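You operate a simulated robot arm through the tools that you are given. There is no shell and no other tool.

You run a simulated robot arm. Do the job below in one go: nothing can be reset, and whatever is moved stays where it is left.

TASK
Swap the yellow powder jar in the carousel for the jar on the orange mat.
Fine: same bay; the old jar goes on the yellow mat; turn the carousel's two jars under the cover. Set down upright: what you pick out, jar.

The check looks at the end state, three seconds after you hand in, the way a careful person would. Anything else that was tipped, shoved, dropped, spilled or broken makes it a failure. A push-on lid holds only when it is set on centred and level and pressed home; a screw cap is set on level and turned clockwise until tight.

THE ROBOT
A 6-joint arm with a two-finger gripper, fixed in place. Base frame: the origin is on the floor under the middle of its stand, x ahead of it, y to its left, z up; the work surface is at about z = 0.85. Lengths are in m, angles in degrees, forces in N, time in s.
It reaches about 1.298 m from its shoulder. Its first joint turns from -149.0 to 149.0 degrees. Payload 1.57 kg.
Tool frame: the origin (TCP) lies between the finger pads and is the grasp point; the fingertips stand 0.021 m ahead of it; z points along the fingers, y is the line along which they close. The gripper opens to 0.07 m; its body begins 0.05 m behind the TCP.
Orientation is told as [roll, pitch, yaw] about the base's x, y, z axes, in that order, counted from this pose: with the fingers straight down and closing along the base's y, the tool's x points along the base's -x, its y along +y and its z along -z.

THE INTERFACE
- The arm moves only by the tool play_rows. Its argument "commands" is a list that holds one entry, the list of rows, each a list of 6 numbers: the shift along the base's x, y, z in units of 40 mm (1.0 is 40 mm), then the turn, a rotation vector about the base's x, y, z in units of 4 degrees (1.0 is 4 degrees). In form: [[[tx, ty, tz, wx, wy, wz], ...]]. A call has 1 to 20 rows; each row shifts and turns the commanded pose from where the row before left it. "hand" is the closure in counts, from 0 (fully open) to 255 (shut), set as the call begins (left out, the last holds). A call with a number of a shift or a turn outside -1 to 1 is refused whole. Each row takes 0.2 s and may step no farther than 0.05 m and 8.6 degrees from the row before; otherwise, or with a gripper value out of range, the whole call is refused. Where a pose cannot be reached the arm comes as near as it can. A force on the tool above 90 N (or 10 N above the force at the start of the call, whichever is more), or a blocked arm, ends the call early, and 0.2 s more pass. The fingers move at their own pace (about 0.0648 m/s each) and stop on an object; they squeeze with about 30 N. The grip force told is the motor's: it shows also when the fingers shut on nothing. Time passes only in rows, and 0.2 s behind the last, so rows that do not move let the fingers close. It gives the time, the measured TCP pose, the force on the tool (base axes), the opening and the grip force at its end, in the units of the frame above (readings bear some noise), with the torque about the TCP (base axes, N m) and any sound that the robot's microphone picked up.
- Cameras (640 x 400 px; columns grow to the right, rows downward): "scene" is fixed at [0.2174, -0.6473, 1.4356]; the picture's right is [0.98, -0.22, 0.00], its down [-0.05, -0.22, -0.97] and it looks along [0.21, 0.95, -0.23] (base axes); focal length 350 px, centre (320, 200). "wrist" rides on the gripper at [0.079, 0.004, -0.081] in the tool frame; the picture's right is [-0.05, 1.00, 0.00], its down [-0.67, -0.04, -0.74] and it looks along [-0.74, -0.04, 0.67] (tool axes); focal length 256 px, centre (320, 200). There is no depth. A picture from a camera that has moved, and an enlarged one, comes with that camera's place and axes in the base frame and with its lens.
- capture(camera): a new picture of that camera. The clock stands still meanwhile.
- raise_lower(by): slides the trunk up (or, below 0, down) by that many m; the arm rides with it, the base frame stays. It gives what a move gives, with no picture.
- inspect(camera, box): a new picture of the part [left, top, right, bottom] of that camera's present view, enlarged. The clock stands still meanwhile.
- job_done(): hands the job in; it is judged then, once.

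Places have to be worked out from the pictures, the camera data and where the tool is seen. Open the gripper and draw the arm clear of the work before you hand the job in, unless the task says otherwise.

The tools are called after ">>>" by a JSON object that holds its "method" and its "body". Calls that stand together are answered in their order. play_rows: Moves the arm, as the interface text tells. Its arguments: {"type":"object","properties":{"commands":{"type":"array","items":{"type":"array","items":{"type":"array","items":{"type":"number"}}}},"hand":{"type":"number"}},"required":["commands"]} The other tools are called the same way: raise_lower (by) moves the trunk up or down; capture (camera) takes a picture; inspect (camera, box) takes an enlarged picture of a part of a camera's view; job_done () hands the job in.

At the start:

```text
t: 0.0
tool_pos: [0.5396, 0.4994, 1.2701]
tool_rot: [0.1, -0.1, 0.1]
contact_force: [0.5, 0.0, 0.5]
moment: [-0.03, 0.01, 0.0]
width: 0.0698
grip_force: 0.0
trunk travel left (down, up): [-0.951, 0.019]
```

scene: 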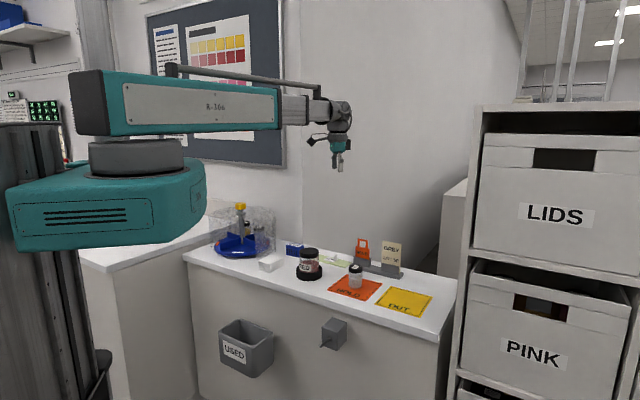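
wrist: 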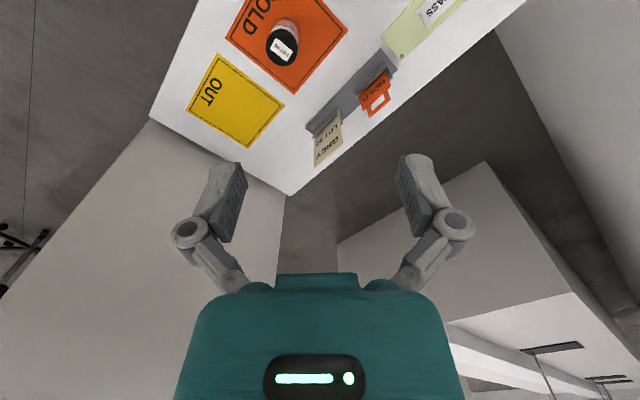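

I start by looking closer at the work area in the scene view to identify the carousel, cover, jars and mats.

>>> {"method": "inspect", "body": {"camera": "scene", "box": [180, 190, 300, 280]}}

>>> {"method": "inspect", "body": {"camera": "scene", "box": [280, 220, 450, 330]}}

>>> {"method": "inspect", "body": {"camera": "scene", "box": [140, 0, 290, 100]}}

>>> {"method": "inspect", "body": {"camera": "wrist", "box": [160, 0, 520, 200]}}

```text
4.44 times, centred on (240, 235) of scene
camera zoom: at [0.2174, -0.6473, 1.4356], right [0.98, -0.22, 0.0], down [-0.05, -0.22, -0.97], along [0.21, 0.95, -0.23], focal length 1556 px, centre (676, 44)
```

zoom: 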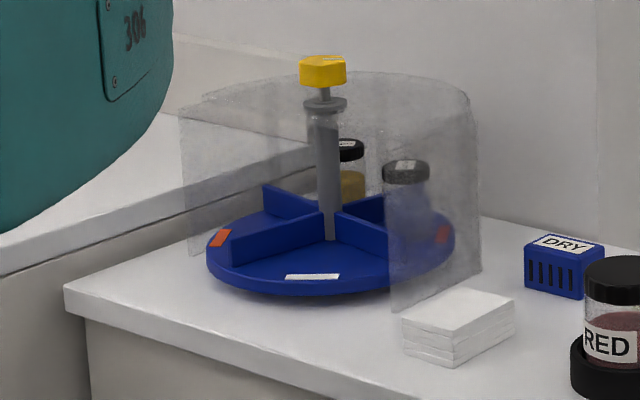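

```text
3.64 times, centred on (365, 275) of scene
camera zoom: at [0.2174, -0.6473, 1.4356], right [0.98, -0.22, 0.0], down [-0.05, -0.22, -0.97], along [0.21, 0.95, -0.23], focal length 1273 px, centre (156, -73)
```

zoom: 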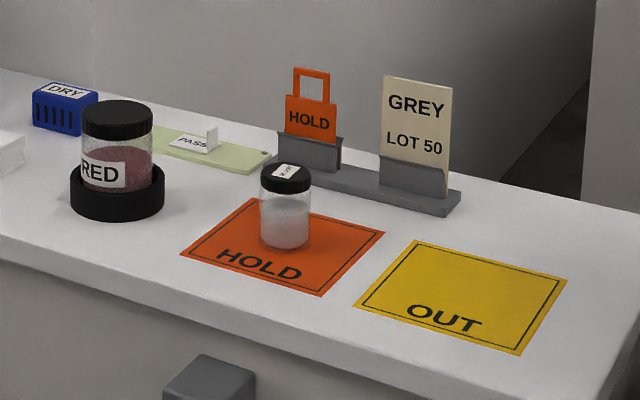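

```text
4.00 times, centred on (215, 50) of scene
camera zoom: at [0.2174, -0.6473, 1.4356], right [0.98, -0.22, 0.0], down [-0.05, -0.22, -0.97], along [0.21, 0.95, -0.23], focal length 1400 px, centre (740, 800)
```

zoom: 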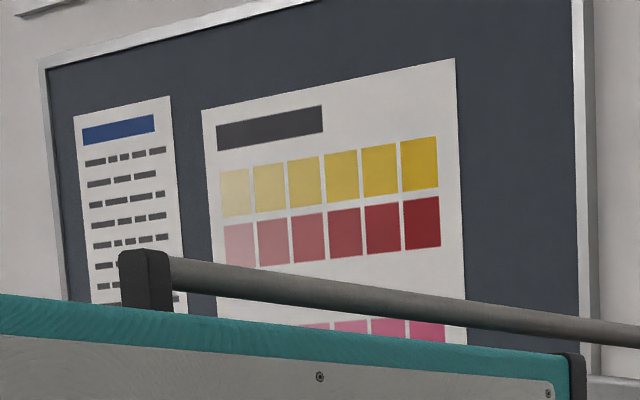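

```text
1.78 times, centred on (340, 100) of wrist
camera zoom: at [0.4598, 0.5025, 1.3518], right [0.05, 1.0, 0.0], down [0.67, -0.04, 0.74], along [0.74, -0.04, -0.67], focal length 455 px, centre (284, 378)
```

zoom: 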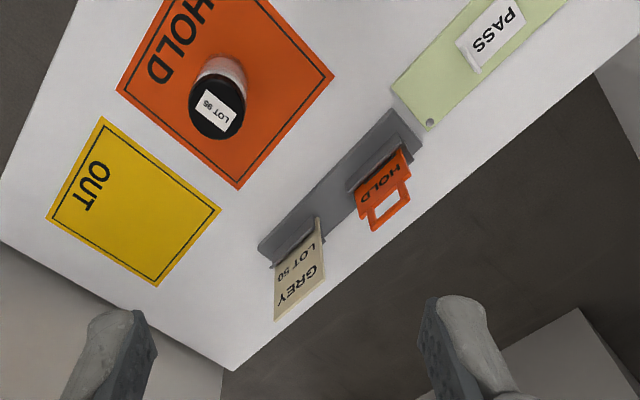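

The carousel (blue platter with a yellow knob) is around (0.20, 0.91), with the yellow jar behind the post under the clear cover. The orange mat is near (0.58, 0.44). I'll swing the wrist camera round, staying high and clear, to look at the carousel.

>>> {"method": "play_rows", "body": {"commands": [[[-0.36, 0, 0.05, 0, 0, 1], [-0.36, 0, 0.05, 0, 0, 1], [-0.36, 0, 0.05, 0, 0, 1], [-0.36, 0, 0.05, 0, 0, 1], [-0.36, 0, 0.05, 0, 0, 1], [-0.36, 0, 0.05, 0, 0, 1], [-0.36, 0, 0.05, 0, 0, 1], [-0.36, 0, 0.05, 0, 0, 1], [-0.36, 0, 0.05, 0, 0, 1], [-0.36, 0, 0.05, 0, 0, 1], [-0.36, 0, 0.05, 0, 0, 1], [-0.36, 0, 0.05, 0, 0, 1], [-0.36, 0, 0.05, 0, 0, 1], [-0.36, 0, 0.05, 0, 0, 1], [-0.36, 0, 0.05, 0, 0, 1], [-0.36, 0, 0.05, 0, 0, 1], [-0.36, 0, 0.05, 0, 0, 1], [-0.36, 0, 0.05, 0, 0, 1], [-0.36, 0, 0.05, 0, 0, 1], [-0.36, 0, 0.05, 0, 0, 1]]]}}

>>> {"method": "capture", "body": {"camera": "wrist"}}

>>> {"method": "capture", "body": {"camera": "scene"}}

```text
t: 4.2
tool_pos: [0.2513, 0.4993, 1.2699]
tool_rot: [0.0, 0.0, 80.1]
contact_force: [0.0, -0.5, 0.3]
moment: [0.03, 0.03, 0.02]
width: 0.07
grip_force: 0.0
out of reach, approached as far as the arm can: row 2, 4, 6, 8, 10, 12, 14, 16, 18, 20
trunk travel left (down, up): [-0.951, 0.019]
```

```text
taken
camera wrist: at [0.2325, 0.421, 1.3519], right [-0.97, 0.23, 0.0], down [0.15, 0.65, 0.74], along [0.17, 0.73, -0.67], focal length 256 px, centre (320, 200)
```

wrist: 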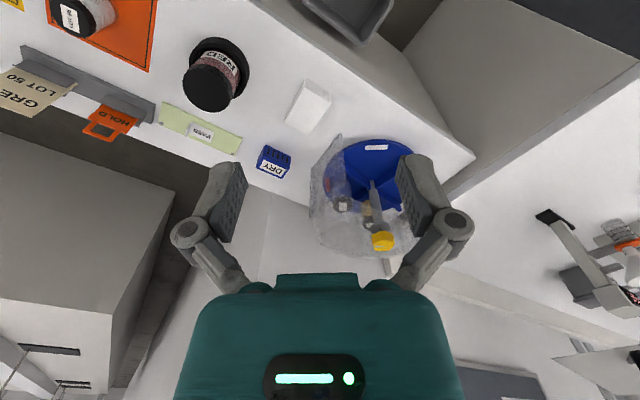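

```text
taken
```

scene: 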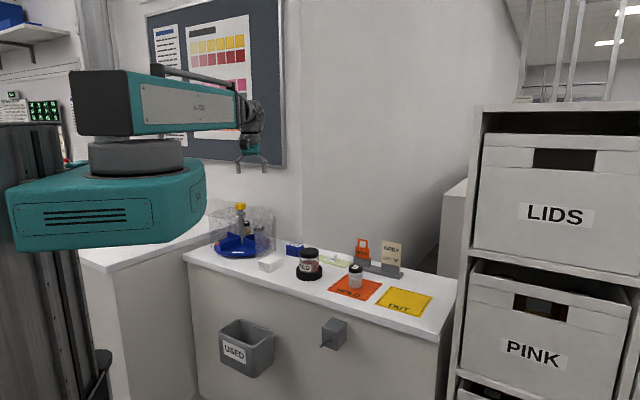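

The wrist camera now sees the carousel (upside down). I'll enlarge it.

>>> {"method": "inspect", "body": {"camera": "wrist", "box": [290, 120, 440, 270]}}

>>> {"method": "inspect", "body": {"camera": "wrist", "box": [0, 0, 340, 190]}}

```text
2.67 times, centred on (365, 195) of wrist
camera zoom: at [0.2325, 0.421, 1.3519], right [-0.97, 0.23, 0.0], down [0.15, 0.65, 0.74], along [0.17, 0.73, -0.67], focal length 683 px, centre (200, 213)
```

zoom: 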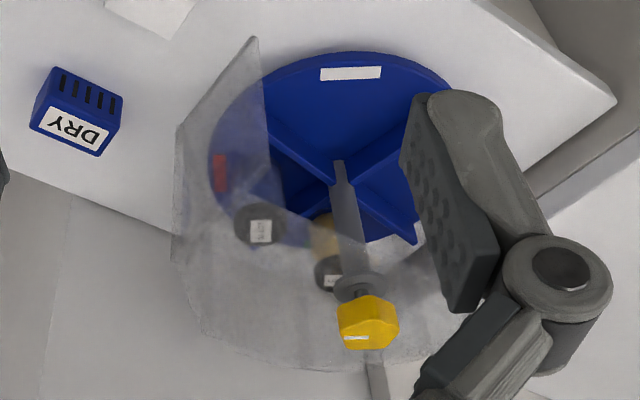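

```text
1.88 times, centred on (170, 95) of wrist
camera zoom: at [0.2325, 0.421, 1.3519], right [-0.97, 0.23, 0.0], down [0.15, 0.65, 0.74], along [0.17, 0.73, -0.67], focal length 482 px, centre (602, 398)
```

zoom: 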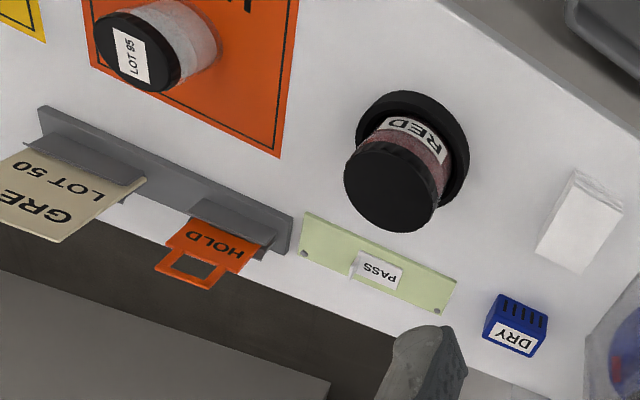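

The carousel sits behind a finger in this view, so I shift to centre it between the fingers and move nearer while staying high.

>>> {"method": "play_rows", "body": {"commands": [[[-0.4, 0.8, 0, 0, 0, 0.8], [-0.4, 0.8, 0, 0, 0, 0.8], [-0.2, 0.8, 0, 0, 0, 0.8], [0, 0.5, 0, 0, 0, 0]]]}}

>>> {"method": "capture", "body": {"camera": "wrist"}}

>>> {"method": "inspect", "body": {"camera": "wrist", "box": [220, 80, 420, 280]}}

```text
t: 5.2
tool_pos: [0.2127, 0.616, 1.2699]
tool_rot: [0.0, 0.0, 89.6]
contact_force: [0.2, 0.6, 0.7]
moment: [0.02, 0.0, 0.0]
width: 0.0698
grip_force: 0.0
trunk travel left (down, up): [-0.951, 0.019]
```

```text
taken
camera wrist: at [0.2063, 0.5357, 1.3517], right [-1.0, 0.06, 0.0], down [0.04, 0.67, 0.74], along [0.04, 0.74, -0.67], focal length 256 px, centre (320, 200)
```

wrist: 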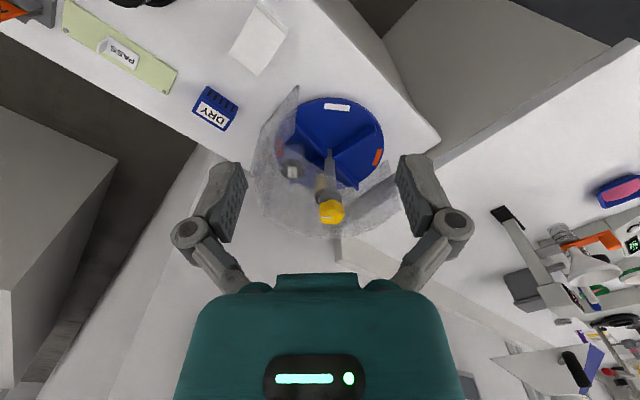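

```text
2.00 times, centred on (320, 180) of wrist
camera zoom: at [0.2063, 0.5357, 1.3517], right [-1.0, 0.06, 0.0], down [0.04, 0.67, 0.74], along [0.04, 0.74, -0.67], focal length 512 px, centre (320, 240)
```

zoom: 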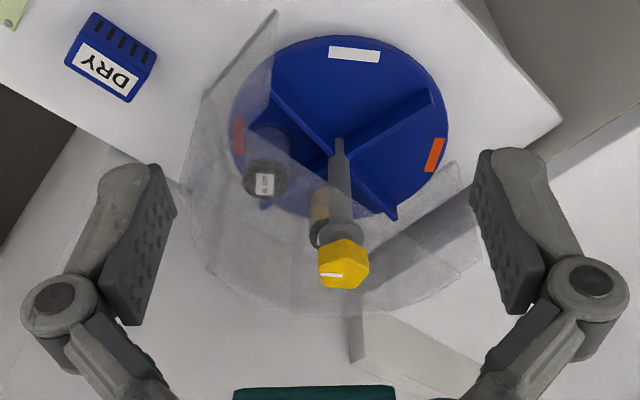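

The clear cover wraps the back and right side; I need to know whether it has a top. I'll zoom more tightly from both cameras.

>>> {"method": "inspect", "body": {"camera": "scene", "box": [208, 198, 283, 264]}}

>>> {"method": "inspect", "body": {"camera": "wrist", "box": [270, 130, 400, 240]}}

>>> {"method": "inspect", "body": {"camera": "wrist", "box": [250, 80, 400, 180]}}

```text
6.06 times, centred on (246, 231) of scene
camera zoom: at [0.2174, -0.6473, 1.4356], right [0.98, -0.22, 0.0], down [-0.05, -0.22, -0.97], along [0.21, 0.95, -0.23], focal length 2121 px, centre (772, 12)
```

zoom: 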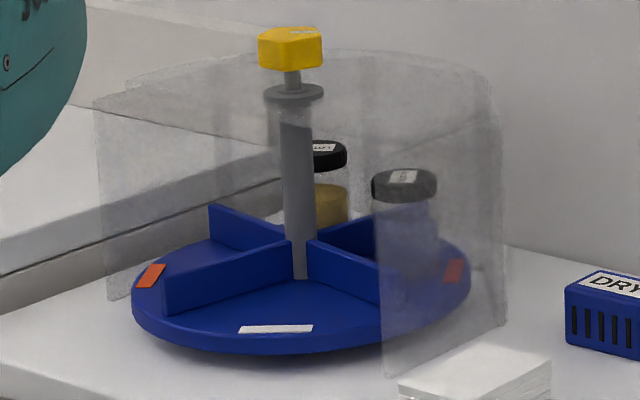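

```text
3.64 times, centred on (335, 185) of wrist
camera zoom: at [0.2063, 0.5357, 1.3517], right [-1.0, 0.06, 0.0], down [0.04, 0.67, 0.74], along [0.04, 0.74, -0.67], focal length 931 px, centre (266, 254)
```

zoom: 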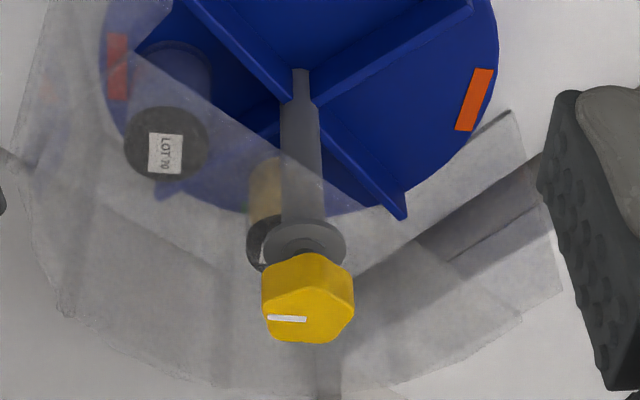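

```text
4.00 times, centred on (325, 130) of wrist
camera zoom: at [0.2063, 0.5357, 1.3517], right [-1.0, 0.06, 0.0], down [0.04, 0.67, 0.74], along [0.04, 0.74, -0.67], focal length 1024 px, centre (300, 480)
```

zoom: 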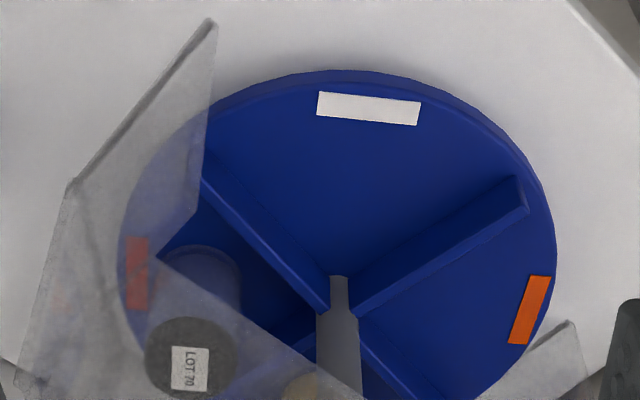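

The cover has a clear top at about z≈1.0 and is open toward the front-left (roughly bearings 162°–290° around the hub). The knob spans z≈1.04–1.065, above the cover. I'll move above the knob at z≈1.17 to measure it closely.

>>> {"method": "play_rows", "body": {"commands": [[[-0.03, 0.9, 0, 0, 0, 0.1], [-0.03, 0.9, -0.3, 0, 0, 0], [-0.03, 0.9, -0.3, 0, 0, 0], [-0.03, 0.9, -0.4, 0, 0, 0], [-0.03, 0.9, -0.4, 0, 0, 0], [-0.03, 0.9, -0.4, 0, 0, 0], [-0.03, 0.9, -0.4, 0, 0, 0], [-0.03, 0.9, -0.3, 0, 0, 0]]]}}

>>> {"method": "capture", "body": {"camera": "wrist"}}

>>> {"method": "capture", "body": {"camera": "scene"}}

```text
t: 7.0
tool_pos: [0.2017, 0.9056, 1.2692]
tool_rot: [0.0, 0.0, 90.0]
contact_force: [-0.2, 0.2, -0.3]
moment: [0.01, -0.04, 0.0]
width: 0.0701
grip_force: 0.1
out of reach, approached as far as the arm can: row 2, 3, 4, 5, 6, 7, 8
trunk travel left (down, up): [-0.951, 0.019]
```

```text
taken
camera wrist: at [0.1977, 0.8249, 1.3513], right [-1.0, 0.05, 0.0], down [0.04, 0.67, 0.74], along [0.04, 0.74, -0.67], focal length 256 px, centre (320, 200)
```

wrist: 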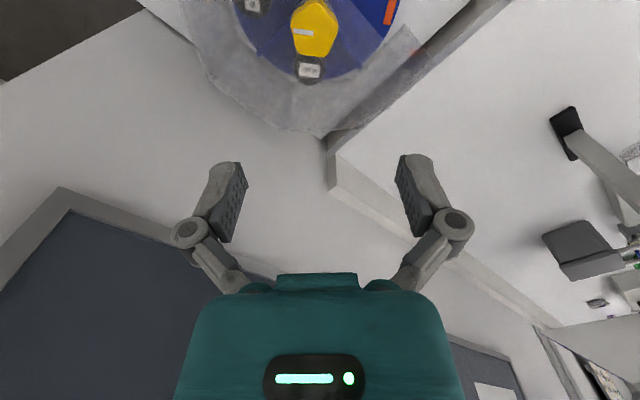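

```text
taken
```

scene: 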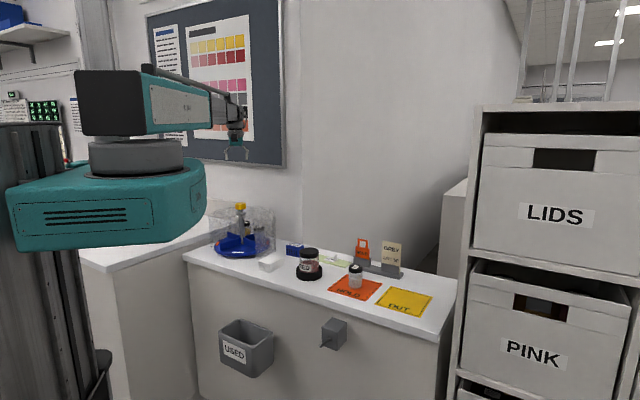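

The arm did not go down at all: height evidently comes from the trunk only. I'll check with a zero row whether the commanded pose is still off from the reached one.

>>> {"method": "play_rows", "body": {"commands": [[[0, 0, 0, 0, 0, 0]]]}}

>>> {"method": "inspect", "body": {"camera": "wrist", "box": [170, 0, 430, 140]}}

```text
t: 7.4
tool_pos: [0.2024, 0.9048, 1.27]
tool_rot: [0.1, -0.1, 89.9]
contact_force: [-0.3, -0.1, -0.1]
moment: [0.01, -0.01, 0.01]
width: 0.0701
grip_force: 0.1
trunk travel left (down, up): [-0.951, 0.019]
```

```text
2.46 times, centred on (300, 70) of wrist
camera zoom: at [0.1975, 0.8237, 1.3517], right [-1.0, 0.05, 0.0], down [0.04, 0.67, 0.74], along [0.04, 0.74, -0.67], focal length 630 px, centre (369, 520)
```

zoom: 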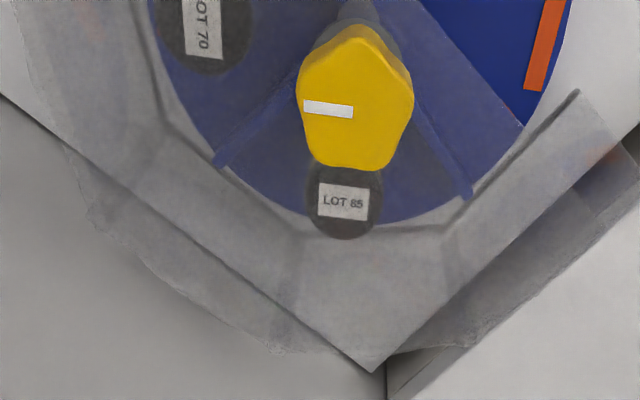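

The zero row shows the commanded pose follows the reached one, so I'll use the trunk for height. The knob top is a rounded pentagon centred near (0.207, 0.899) at z≈1.06; I lower by 0.08 (tips at about 1.17, well above it) and look again.

>>> {"method": "raise_lower", "body": {"by": -0.08}}

>>> {"method": "capture", "body": {"camera": "wrist"}}

>>> {"method": "inspect", "body": {"camera": "scene", "box": [200, 140, 290, 264]}}

```text
t: 8.6
tool_pos: [0.2026, 0.9041, 1.1895]
tool_rot: [-0.1, 0.0, 90.0]
contact_force: [-0.5, -0.3, -0.2]
moment: [0.0, 0.0, 0.0]
width: 0.0699
grip_force: 0.1
trunk travel left (down, up): [-0.871, 0.099]
```

```text
taken
camera wrist: at [0.1975, 0.8232, 1.2719], right [-1.0, 0.05, 0.0], down [0.04, 0.67, 0.74], along [0.04, 0.74, -0.67], focal length 256 px, centre (320, 200)
```

wrist: 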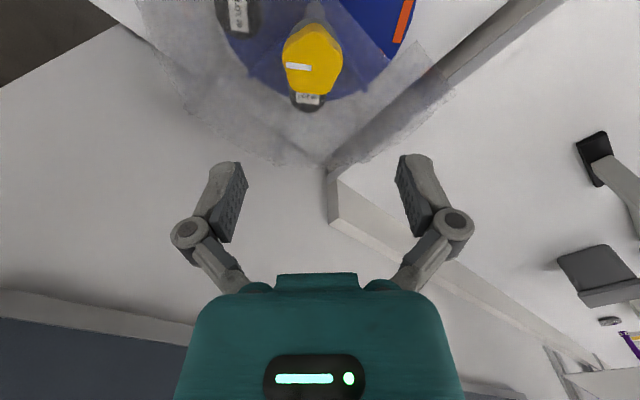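

```text
3.23 times, centred on (245, 202) of scene
camera zoom: at [0.2174, -0.6473, 1.4356], right [0.98, -0.22, 0.0], down [-0.05, -0.22, -0.97], along [0.21, 0.95, -0.23], focal length 1129 px, centre (562, 194)
```

zoom: 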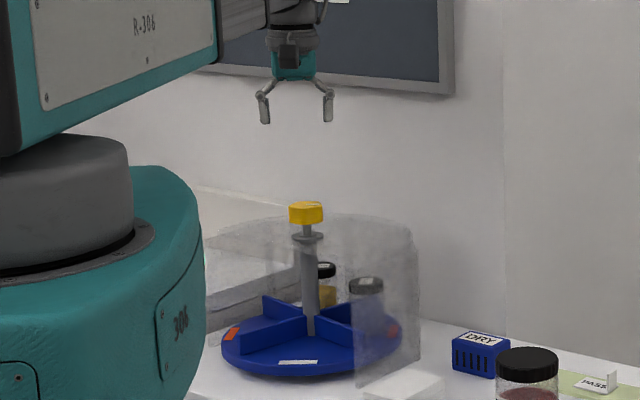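

The wrist view puts the knob about 5 mm in +x and 6 mm in −y of the TCP. I correct that, lower to TCP z≈1.11, and check again before going around the knob.

>>> {"method": "play_rows", "body": {"commands": [[[0.14, -0.14, 0, 0, 0, 0]]]}}

>>> {"method": "raise_lower", "body": {"by": -0.08}}

>>> {"method": "capture", "body": {"camera": "wrist"}}

>>> {"method": "inspect", "body": {"camera": "scene", "box": [215, 165, 275, 225]}}

```text
t: 9.0
tool_pos: [0.2084, 0.8977, 1.1902]
tool_rot: [0.0, 0.0, 90.0]
contact_force: [0.2, -0.8, 0.3]
moment: [-0.03, -0.01, -0.03]
width: 0.0697
grip_force: 0.0
trunk travel left (down, up): [-0.871, 0.099]
```

```text
t: 10.1
tool_pos: [0.2089, 0.8973, 1.1103]
tool_rot: [0.0, 0.0, 89.9]
contact_force: [-0.5, -0.8, 0.1]
moment: [0.01, -0.03, -0.03]
width: 0.0702
grip_force: 0.0
trunk travel left (down, up): [-0.791, 0.179]
```

```text
taken
camera wrist: at [0.2032, 0.8175, 1.1919], right [-1.0, 0.05, 0.0], down [0.04, 0.67, 0.74], along [0.04, 0.74, -0.67], focal length 256 px, centre (320, 200)
```

wrist: 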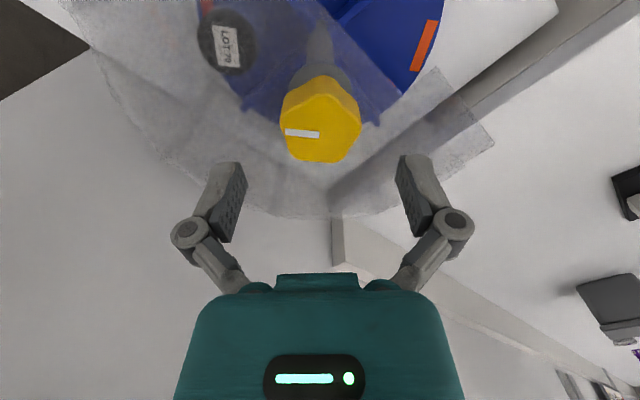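

```text
6.67 times, centred on (245, 195) of scene
camera zoom: at [0.2174, -0.6473, 1.4356], right [0.98, -0.22, 0.0], down [-0.05, -0.22, -0.97], along [0.21, 0.95, -0.23], focal length 2334 px, centre (820, 233)
```

zoom: 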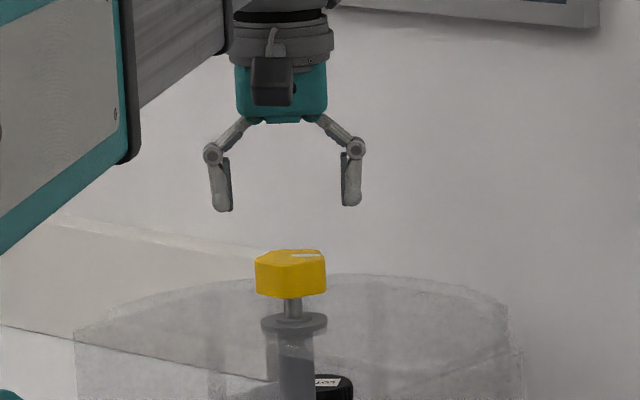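

Both views agree the knob is centred within ~3 mm between the fingers. I lower 0.06 so the fingers straddle the knob (tips ≈1.03, flange ≈1.015), then check before closing.

>>> {"method": "raise_lower", "body": {"by": -0.06}}

>>> {"method": "capture", "body": {"camera": "wrist"}}

>>> {"method": "inspect", "body": {"camera": "scene", "box": [215, 175, 275, 235]}}

```text
t: 11.1
tool_pos: [0.2088, 0.8972, 1.05]
tool_rot: [0.0, 0.0, 90.0]
contact_force: [0.0, -0.2, -0.1]
moment: [-0.01, -0.02, -0.01]
width: 0.0701
grip_force: 0.0
trunk travel left (down, up): [-0.731, 0.239]
```

```text
taken
camera wrist: at [0.2032, 0.8175, 1.1319], right [-1.0, 0.05, 0.0], down [0.04, 0.67, 0.74], along [0.04, 0.74, -0.67], focal length 256 px, centre (320, 200)
```

wrist: 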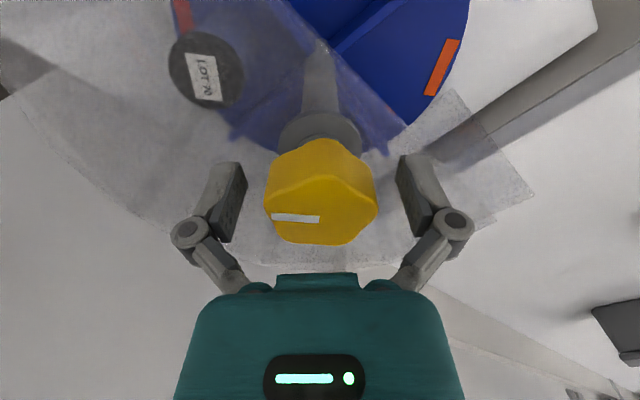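

```text
6.67 times, centred on (245, 205) of scene
camera zoom: at [0.2174, -0.6473, 1.4356], right [0.98, -0.22, 0.0], down [-0.05, -0.22, -0.97], along [0.21, 0.95, -0.23], focal length 2334 px, centre (820, 167)
```

zoom: 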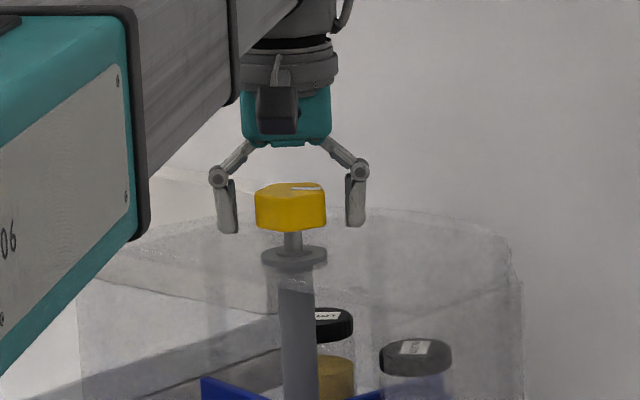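

The fingers straddle the knob cleanly. I close on it and watch the readings.

>>> {"method": "play_rows", "body": {"commands": [[[0, 0, 0, 0, 0, 0], [0, 0, 0, 0, 0, 0], [0, 0, 0, 0, 0, 0]]], "hand": 255}}

>>> {"method": "capture", "body": {"camera": "wrist"}}

```text
t: 11.9
tool_pos: [0.2081, 0.8979, 1.0511]
tool_rot: [0.0, 0.0, 90.0]
contact_force: [1.5, 1.2, 4.2]
moment: [-0.04, -0.04, 0.02]
width: 0.0463
grip_force: 31.4
trunk travel left (down, up): [-0.731, 0.239]
```

```text
taken
camera wrist: at [0.2034, 0.8174, 1.1321], right [-1.0, 0.05, 0.0], down [0.04, 0.67, 0.75], along [0.04, 0.74, -0.67], focal length 256 px, centre (320, 200)
```

wrist: 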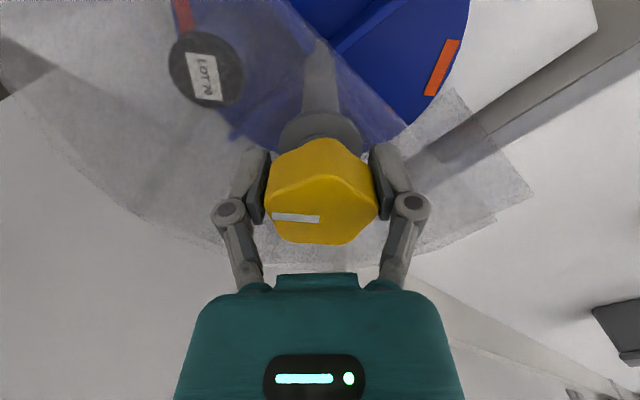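

The knob is gripped (46 mm wide, 31 N). I try a small turn of +8° (counter-clockwise from above) to see whether the platter follows or is locked.

>>> {"method": "play_rows", "body": {"commands": [[[0, 0, 0, 0, 0, 1], [0, 0, 0, 0, 0, 1]]]}}

>>> {"method": "capture", "body": {"camera": "wrist"}}

>>> {"method": "inspect", "body": {"camera": "scene", "box": [208, 198, 283, 264]}}

```text
t: 12.5
tool_pos: [0.2088, 0.899, 1.05]
tool_rot: [0.0, -0.1, 98.1]
contact_force: [3.5, 2.7, 7.2]
moment: [-0.15, -0.15, -0.02]
width: 0.0464
grip_force: 32.1
trunk travel left (down, up): [-0.731, 0.239]
```

```text
taken
camera wrist: at [0.215, 0.8176, 1.1321], right [-1.0, -0.09, 0.0], down [-0.06, 0.66, 0.75], along [-0.06, 0.74, -0.67], focal length 256 px, centre (320, 200)
```

wrist: 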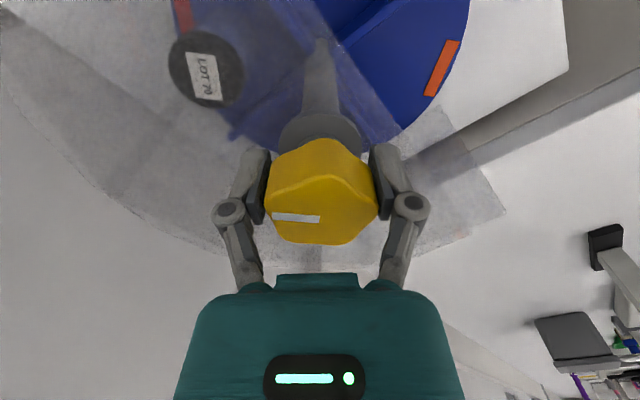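

```text
6.06 times, centred on (246, 231) of scene
camera zoom: at [0.2174, -0.6473, 1.4356], right [0.98, -0.22, 0.0], down [-0.05, -0.22, -0.97], along [0.21, 0.95, -0.23], focal length 2121 px, centre (772, 12)
```

zoom: 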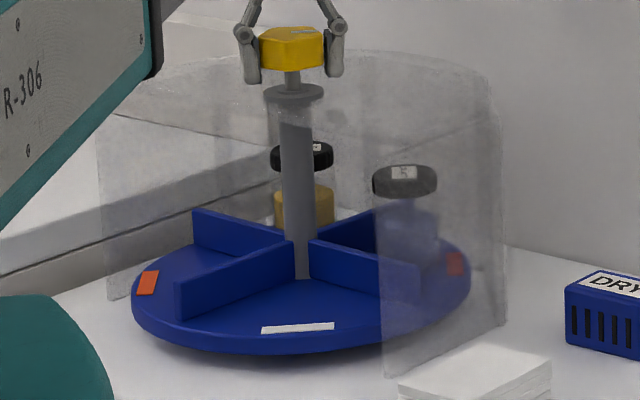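

The platter turns 1:1 with the knob and freely. The yellow jar was at bearing ≈81° and is now ≈89°; the open side of the cover faces ≈225° (top-plate edge near x+y≈1.058). I turn a further 68° counter-clockwise.

>>> {"method": "play_rows", "body": {"commands": [[[0, 0, 0, 0, 0, 1], [0, 0, 0, 0, 0, 1], [0, 0, 0, 0, 0, 1], [0, 0, 0, 0, 0, 1], [0, 0, 0, 0, 0, 1], [0, 0, 0, 0, 0, 1], [0, 0, 0, 0, 0, 1], [0, 0, 0, 0, 0, 1], [0, 0, 0, 0, 0, 1], [0, 0, 0, 0, 0, 1], [0, 0, 0, 0, 0, 1], [0, 0, 0, 0, 0, 1], [0, 0, 0, 0, 0, 1], [0, 0, 0, 0, 0, 1], [0, 0, 0, 0, 0, 1], [0, 0, 0, 0, 0, 1], [0, 0, 0, 0, 0, 1]]]}}

>>> {"method": "capture", "body": {"camera": "wrist"}}

>>> {"method": "inspect", "body": {"camera": "scene", "box": [208, 198, 283, 264]}}

```text
t: 16.1
tool_pos: [0.2113, 0.9009, 1.048]
tool_rot: [-0.3, 0.1, 166.0]
contact_force: [23.8, 25.9, 11.7]
moment: [0.24, -0.2, -0.16]
width: 0.0458
grip_force: 31.4
trunk travel left (down, up): [-0.731, 0.239]
```

```text
taken
camera wrist: at [0.2867, 0.8761, 1.1302], right [-0.29, -0.96, 0.0], down [-0.64, 0.19, 0.75], along [-0.71, 0.22, -0.67], focal length 256 px, centre (320, 200)
```

wrist: 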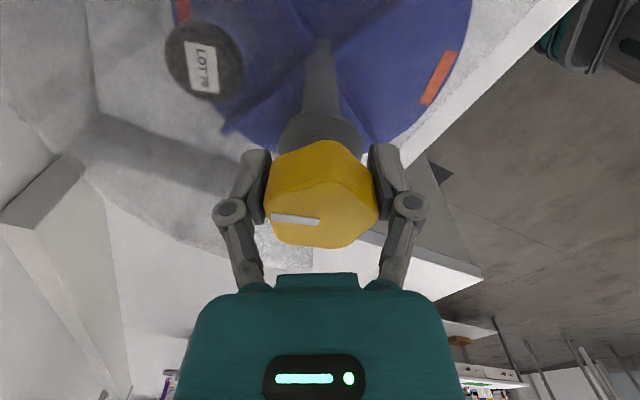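

```text
6.06 times, centred on (246, 231) of scene
camera zoom: at [0.2174, -0.6473, 1.4356], right [0.98, -0.22, 0.0], down [-0.05, -0.22, -0.97], along [0.21, 0.95, -0.23], focal length 2121 px, centre (772, 12)
```

zoom: 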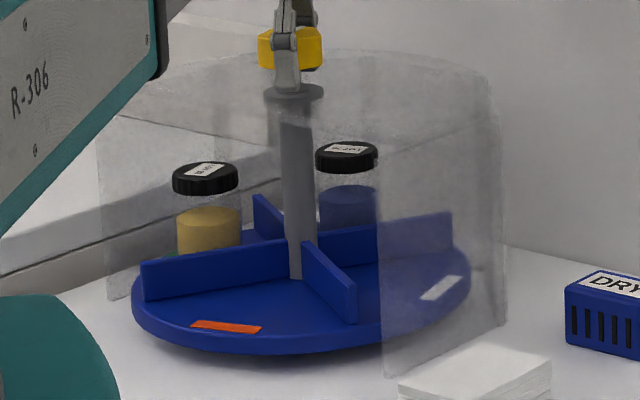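

The jar has come round to the left (bearing ≈157°), though side forces of ~25 N show the knob's axis is ~3–4 mm further in +y than my TCP. I open the fingers and check where the tool settles.

>>> {"method": "play_rows", "body": {"commands": [[[0, 0, 0, 0, 0, 0], [0, 0, 0, 0, 0, 0], [0, 0, 0, 0, 0, 0]]], "hand": 0}}

>>> {"method": "capture", "body": {"camera": "wrist"}}

```text
t: 16.9
tool_pos: [0.2088, 0.8986, 1.0499]
tool_rot: [0.1, 0.0, 166.1]
contact_force: [1.1, 0.5, 0.7]
moment: [-0.01, 0.02, 0.01]
width: 0.0701
grip_force: 0.1
trunk travel left (down, up): [-0.731, 0.239]
```

```text
taken
camera wrist: at [0.2835, 0.8738, 1.1316], right [-0.29, -0.96, 0.0], down [-0.64, 0.2, 0.75], along [-0.71, 0.22, -0.67], focal length 256 px, centre (320, 200)
```

wrist: 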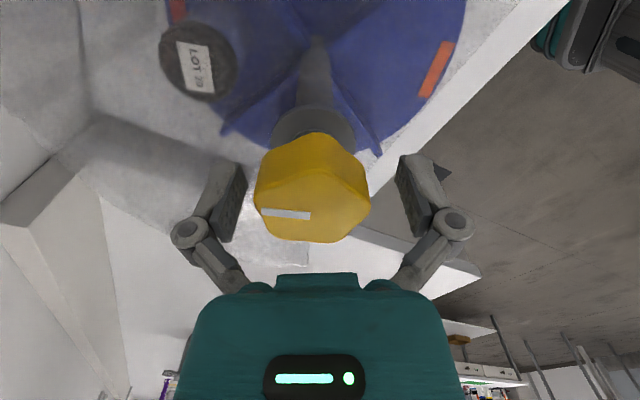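

The knob appears ~3.5 mm toward +y of the TCP, confirming the axis near (0.209, 0.902). I shift there and swing the open hand back 72° around the knob for the second stroke.

>>> {"method": "play_rows", "body": {"commands": [[[0.01, 0.085, 0, 0, 0, 0], [0, 0, 0, 0, 0, -1], [0, 0, 0, 0, 0, -1], [0, 0, 0, 0, 0, -1], [0, 0, 0, 0, 0, -1], [0, 0, 0, 0, 0, -1], [0, 0, 0, 0, 0, -1], [0, 0, 0, 0, 0, -1], [0, 0, 0, 0, 0, -1], [0, 0, 0, 0, 0, -1], [0, 0, 0, 0, 0, -1], [0, 0, 0, 0, 0, -1], [0, 0, 0, 0, 0, -1], [0, 0, 0, 0, 0, -1], [0, 0, 0, 0, 0, -1], [0, 0, 0, 0, 0, -1], [0, 0, 0, 0, 0, -1], [0, 0, 0, 0, 0, -1], [0, 0, 0, 0, 0, -1]]], "hand": 0}}

>>> {"method": "capture", "body": {"camera": "wrist"}}

>>> {"method": "inspect", "body": {"camera": "scene", "box": [208, 198, 283, 264]}}

```text
t: 20.9
tool_pos: [0.2098, 0.9026, 1.0497]
tool_rot: [0.1, 0.0, 93.9]
contact_force: [-0.6, 0.4, 0.1]
moment: [0.0, 0.0, 0.0]
width: 0.0698
grip_force: 0.0
trunk travel left (down, up): [-0.731, 0.239]
```

```text
taken
camera wrist: at [0.2091, 0.8209, 1.1318], right [-1.0, -0.01, 0.0], down [-0.01, 0.67, 0.74], along [-0.01, 0.74, -0.67], focal length 256 px, centre (320, 200)
```

wrist: 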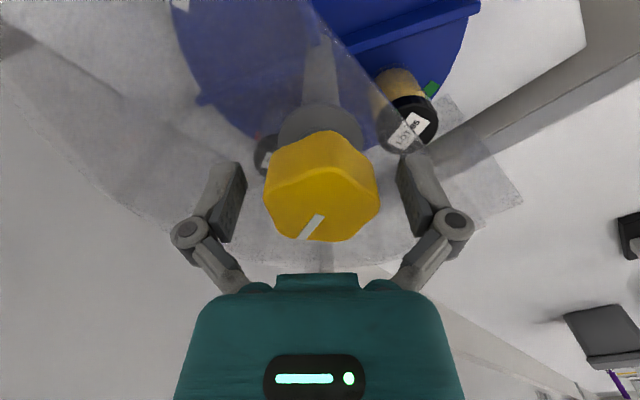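

```text
6.06 times, centred on (246, 231) of scene
camera zoom: at [0.2174, -0.6473, 1.4356], right [0.98, -0.22, 0.0], down [-0.05, -0.22, -0.97], along [0.21, 0.95, -0.23], focal length 2121 px, centre (772, 12)
```

zoom: 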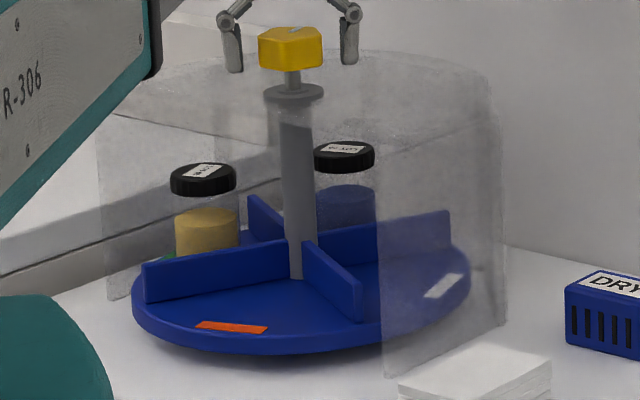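

The knob is centred again and the yellow jar's bay carries a green rim mark. I close on the knob.

>>> {"method": "play_rows", "body": {"commands": [[[0, 0, 0, 0, 0, 0], [0, 0, 0, 0, 0, 0], [0, 0, 0, 0, 0, 0]]], "hand": 255}}

>>> {"method": "play_rows", "body": {"commands": [[[0, 0, 0, 0, 0, 1], [0, 0, 0, 0, 0, 1], [0, 0, 0, 0, 0, 1], [0, 0, 0, 0, 0, 1], [0, 0, 0, 0, 0, 1], [0, 0, 0, 0, 0, 1], [0, 0, 0, 0, 0, 1], [0, 0, 0, 0, 0, 1], [0, 0, 0, 0, 0, 1], [0, 0, 0, 0, 0, 1], [0, 0, 0, 0, 0, 1], [0, 0, 0, 0, 0, 1], [0, 0, 0, 0, 0, 1], [0, 0, 0, 0, 0, 1], [0, 0, 0, 0, 0, 1], [0, 0, 0, 0, 0, 1]]]}}

>>> {"method": "capture", "body": {"camera": "wrist"}}

>>> {"method": "inspect", "body": {"camera": "scene", "box": [208, 198, 283, 264]}}

```text
t: 21.7
tool_pos: [0.2087, 0.9001, 1.0502]
tool_rot: [0.0, 0.0, 94.0]
contact_force: [-0.7, 1.1, 3.3]
moment: [0.02, 0.01, -0.02]
width: 0.0472
grip_force: 32.2
trunk travel left (down, up): [-0.731, 0.239]
```

```text
t: 25.1
tool_pos: [0.2081, 0.9015, 1.0503]
tool_rot: [0.1, 0.0, 158.1]
contact_force: [1.6, 8.7, 9.7]
moment: [0.24, 0.14, -0.05]
width: 0.0472
grip_force: 32.6
trunk travel left (down, up): [-0.731, 0.239]
```

```text
taken
camera wrist: at [0.2799, 0.8668, 1.132], right [-0.42, -0.91, 0.0], down [-0.61, 0.28, 0.74], along [-0.68, 0.31, -0.67], focal length 256 px, centre (320, 200)
```

wrist: 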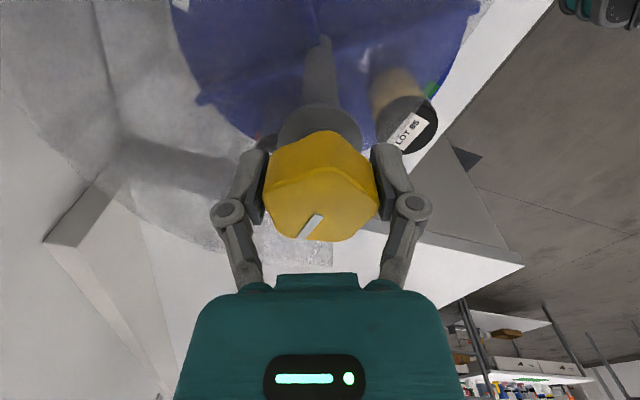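

```text
6.06 times, centred on (246, 231) of scene
camera zoom: at [0.2174, -0.6473, 1.4356], right [0.98, -0.22, 0.0], down [-0.05, -0.22, -0.97], along [0.21, 0.95, -0.23], focal length 2121 px, centre (772, 12)
```

zoom: 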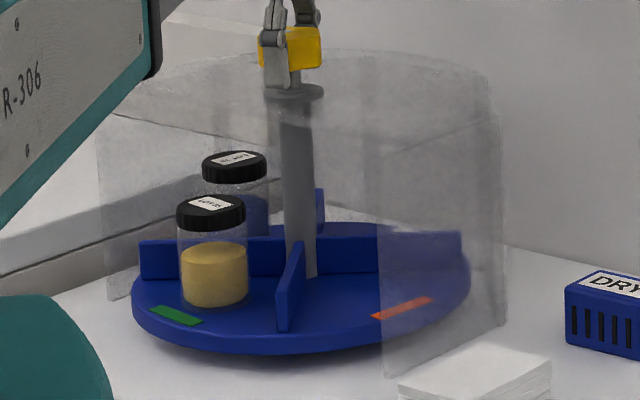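

The yellow jar (green-marked bay) now stands in the open at about bearing 220°, cap top z≈0.95, near (0.148, 0.851). I release the knob and lift clear.

>>> {"method": "play_rows", "body": {"commands": [[[0, 0, 0, 0, 0, 0], [0, 0, 0, 0, 0, 0], [0, 0, 0, 0, 0, 0]]], "hand": 0}}

>>> {"method": "raise_lower", "body": {"by": 0.12}}

>>> {"method": "play_rows", "body": {"commands": [[[-0.1, -0.1, 0, 0, 0, -1], [-0.1, -0.1, 0, 0, 0, -1], [-0.1, -0.1, 0, 0, 0, -1], [-0.1, -0.1, 0, 0, 0, -1], [-0.1, -0.1, 0, 0, 0, -1], [-0.1, -0.1, 0, 0, 0, -1], [-0.1, -0.1, 0, 0, 0, -1], [-0.1, -0.1, 0, 0, 0, -1], [-0.1, -0.1, 0, 0, 0, -1], [-0.1, -0.1, 0, 0, 0, -1], [-0.1, -0.1, 0, 0, 0, -1], [-0.1, -0.1, 0, 0, 0, -1], [-0.1, -0.1, 0, 0, 0, -1], [-0.1, -0.1, 0, 0, 0, -1], [-0.1, -0.1, 0, 0, 0, -1], [-0.1, -0.1, 0, 0, 0, -1], [-0.1, -0.1, 0, 0, 0, -1], [-0.1, -0.1, 0, 0, 0, -1], [-0.1, -0.1, 0, 0, 0, -1], [-0.1, -0.1, 0, 0, 0, -1]]]}}

>>> {"method": "capture", "body": {"camera": "wrist"}}

```text
t: 25.9
tool_pos: [0.2101, 0.9013, 1.0494]
tool_rot: [0.0, 0.0, 157.9]
contact_force: [-0.1, 0.3, -0.2]
moment: [0.05, 0.0, 0.01]
width: 0.07
grip_force: 0.1
trunk travel left (down, up): [-0.731, 0.239]
```

```text
t: 27.4
tool_pos: [0.2088, 0.9003, 1.1699]
tool_rot: [0.1, 0.1, 158.0]
contact_force: [0.3, 0.2, 0.1]
moment: [0.0, -0.01, -0.01]
width: 0.0701
grip_force: 0.1
trunk travel left (down, up): [-0.851, 0.119]
```

```text
t: 31.6
tool_pos: [0.1284, 0.8205, 1.17]
tool_rot: [0.0, 0.0, 77.9]
contact_force: [-0.5, 0.3, -0.1]
moment: [0.01, 0.01, -0.02]
width: 0.0701
grip_force: 0.0
trunk travel left (down, up): [-0.851, 0.119]
```

```text
taken
camera wrist: at [0.107, 0.7436, 1.2519], right [-0.97, 0.26, 0.0], down [0.17, 0.64, 0.74], along [0.19, 0.72, -0.67], focal length 256 px, centre (320, 200)
```

wrist: 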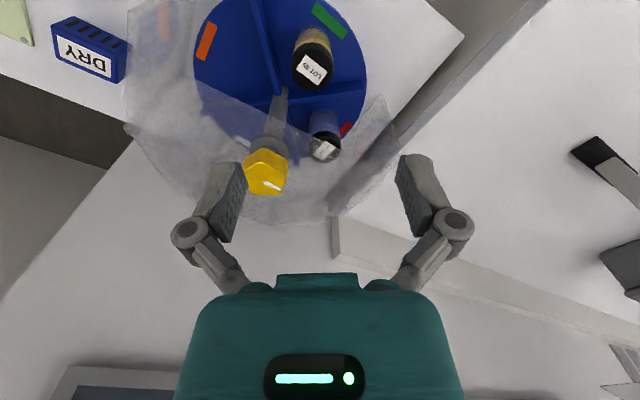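

Clear view now: cap LOT 85 measured near (0.144, 0.849). I turn the hand to yaw ≈45° (fingers closing parallel to the cover's edge, camera on the open side) and move over the jar.

>>> {"method": "play_rows", "body": {"commands": [[[0.05, 0.09, 0, 0, 0, -1], [0.05, 0.09, 0, 0, 0, -1], [0.05, 0.09, 0, 0, 0, -1], [0.05, 0.09, 0, 0, 0, -1], [0.05, 0.09, 0, 0, 0, -1], [0.05, 0.09, 0, 0, 0, -1], [0.05, 0.09, 0, 0, 0, -1], [0.05, 0.09, 0, 0, 0, -1]]]}}

>>> {"method": "capture", "body": {"camera": "wrist"}}

>>> {"method": "inspect", "body": {"camera": "scene", "box": [200, 160, 290, 264]}}

```text
t: 33.4
tool_pos: [0.1453, 0.8495, 1.1692]
tool_rot: [0.0, 0.0, 45.9]
contact_force: [-0.2, 0.3, 0.1]
moment: [0.0, 0.02, -0.03]
width: 0.0699
grip_force: 0.0
trunk travel left (down, up): [-0.851, 0.119]
```

```text
taken
camera wrist: at [0.0857, 0.7952, 1.2518], right [-0.68, 0.73, 0.0], down [0.49, 0.45, 0.74], along [0.55, 0.51, -0.67], focal length 256 px, centre (320, 200)
```

wrist: 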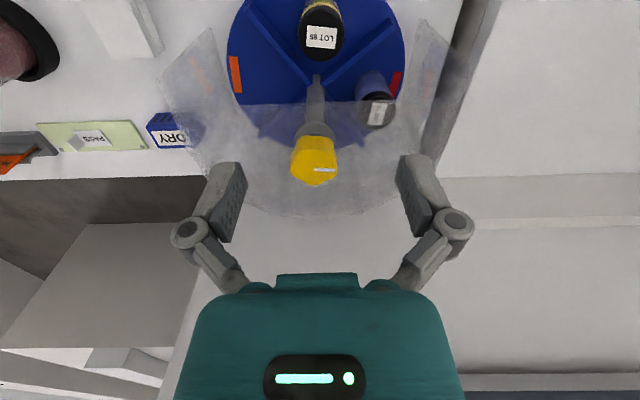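

```text
3.85 times, centred on (245, 212) of scene
camera zoom: at [0.2174, -0.6473, 1.4356], right [0.98, -0.22, 0.0], down [-0.05, -0.22, -0.97], along [0.21, 0.95, -0.23], focal length 1346 px, centre (608, 154)
```

zoom: 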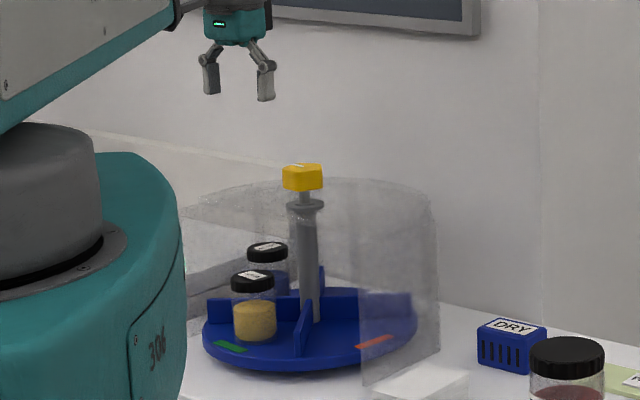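

The jar is centred laterally under the TCP with its bay facing me, and the cover's top edge runs parallel behind it. I lower 0.15 to TCP ≈1.02 (tips ≈1.0, above the cap at 0.95) and check alignment.

>>> {"method": "raise_lower", "body": {"by": -0.15}}

>>> {"method": "capture", "body": {"camera": "wrist"}}

>>> {"method": "inspect", "body": {"camera": "scene", "box": [200, 185, 275, 260]}}

```text
t: 35.2
tool_pos: [0.1449, 0.85, 1.0196]
tool_rot: [-0.1, -0.1, 46.0]
contact_force: [-0.4, -0.5, -0.4]
moment: [-0.01, -0.03, 0.0]
width: 0.07
grip_force: 0.0
trunk travel left (down, up): [-0.701, 0.269]
```

```text
taken
camera wrist: at [0.0858, 0.7949, 1.1019], right [-0.68, 0.73, 0.0], down [0.49, 0.45, 0.74], along [0.55, 0.51, -0.67], focal length 256 px, centre (320, 200)
```

wrist: 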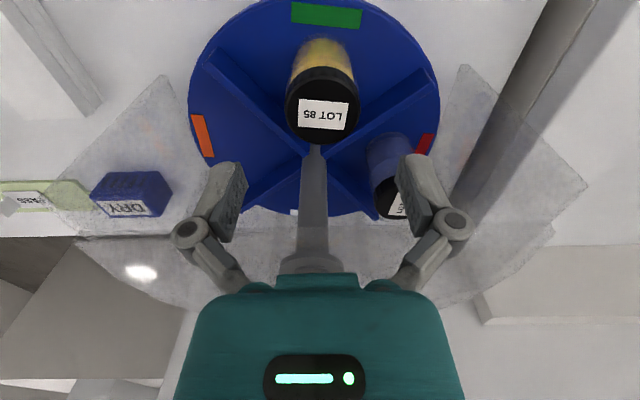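

```text
5.33 times, centred on (238, 222) of scene
camera zoom: at [0.2174, -0.6473, 1.4356], right [0.98, -0.22, 0.0], down [-0.05, -0.22, -0.97], along [0.21, 0.95, -0.23], focal length 1867 px, centre (760, 80)
```

zoom: 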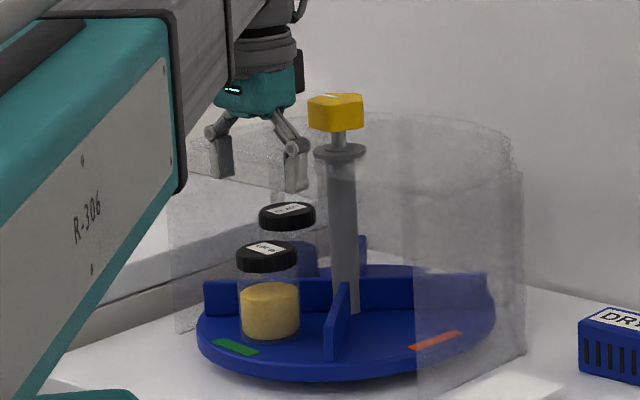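

Before descending, I want to check a dark bump on the far side of the gripper that could meet the cover's top plate.

>>> {"method": "inspect", "body": {"camera": "scene", "box": [220, 180, 260, 215]}}

>>> {"method": "inspect", "body": {"camera": "wrist", "box": [180, 0, 460, 220]}}

```text
11.43 times, centred on (240, 198) of scene
camera zoom: at [0.2174, -0.6473, 1.4356], right [0.98, -0.22, 0.0], down [-0.05, -0.22, -0.97], along [0.21, 0.95, -0.23], focal length 4000 px, centre (1234, 229)
```

zoom: 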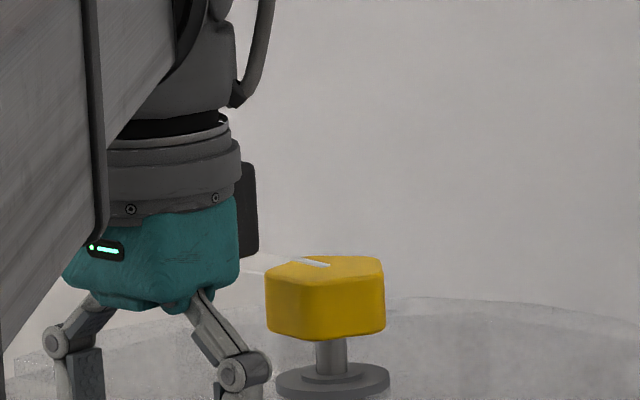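

```text
1.82 times, centred on (320, 110) of wrist
camera zoom: at [0.0858, 0.7949, 1.1019], right [-0.68, 0.73, 0.0], down [0.49, 0.45, 0.74], along [0.55, 0.51, -0.67], focal length 465 px, centre (320, 364)
```

zoom: 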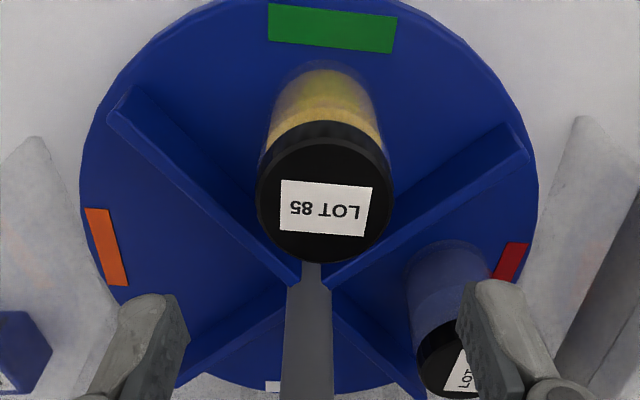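

That far-side dark plate might reach the cover's top at grasp height, so I want its true reach. I raise, turn the hand to yaw ≈0 so that side shows in profile to the scene camera, and look.

>>> {"method": "raise_lower", "body": {"by": 0.15}}

>>> {"method": "play_rows", "body": {"commands": [[[0, 0, 0, 0, 0, -1], [0, 0, 0, 0, 0, -1], [0, 0, 0, 0, 0, -1], [0, 0, 0, 0, 0, -1], [0, 0, 0, 0, 0, -1], [0, 0, 0, 0, 0, -1], [0, 0, 0, 0, 0, -1], [0, 0, 0, 0, 0, -1], [0, 0, 0, 0, 0, -1], [0, 0, 0, 0, 0, -1], [0, 0, 0, 0, 0, -1], [0, 0, 0, 0, 0, -1], [0, 0, 0, 0, 0, -1]]]}}

>>> {"method": "inspect", "body": {"camera": "scene", "box": [200, 130, 270, 190]}}

```text
t: 36.9
tool_pos: [0.1452, 0.8491, 1.1695]
tool_rot: [0.1, 0.0, 46.1]
contact_force: [0.3, 0.1, 0.3]
moment: [0.0, 0.02, 0.0]
width: 0.0699
grip_force: 0.1
trunk travel left (down, up): [-0.851, 0.119]
```

```text
t: 39.7
tool_pos: [0.1459, 0.8496, 1.1706]
tool_rot: [0.0, 0.0, -6.1]
contact_force: [0.2, -0.7, 0.1]
moment: [0.01, 0.01, 0.02]
width: 0.0701
grip_force: 0.2
trunk travel left (down, up): [-0.851, 0.119]
```

```text
6.67 times, centred on (235, 160) of scene
camera zoom: at [0.2174, -0.6473, 1.4356], right [0.98, -0.22, 0.0], down [-0.05, -0.22, -0.97], along [0.21, 0.95, -0.23], focal length 2334 px, centre (887, 467)
```

zoom: 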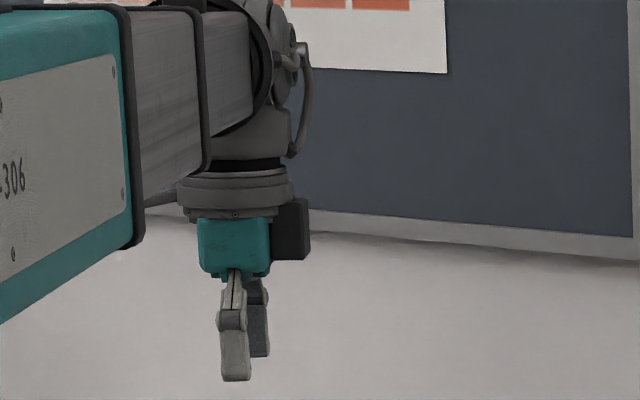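

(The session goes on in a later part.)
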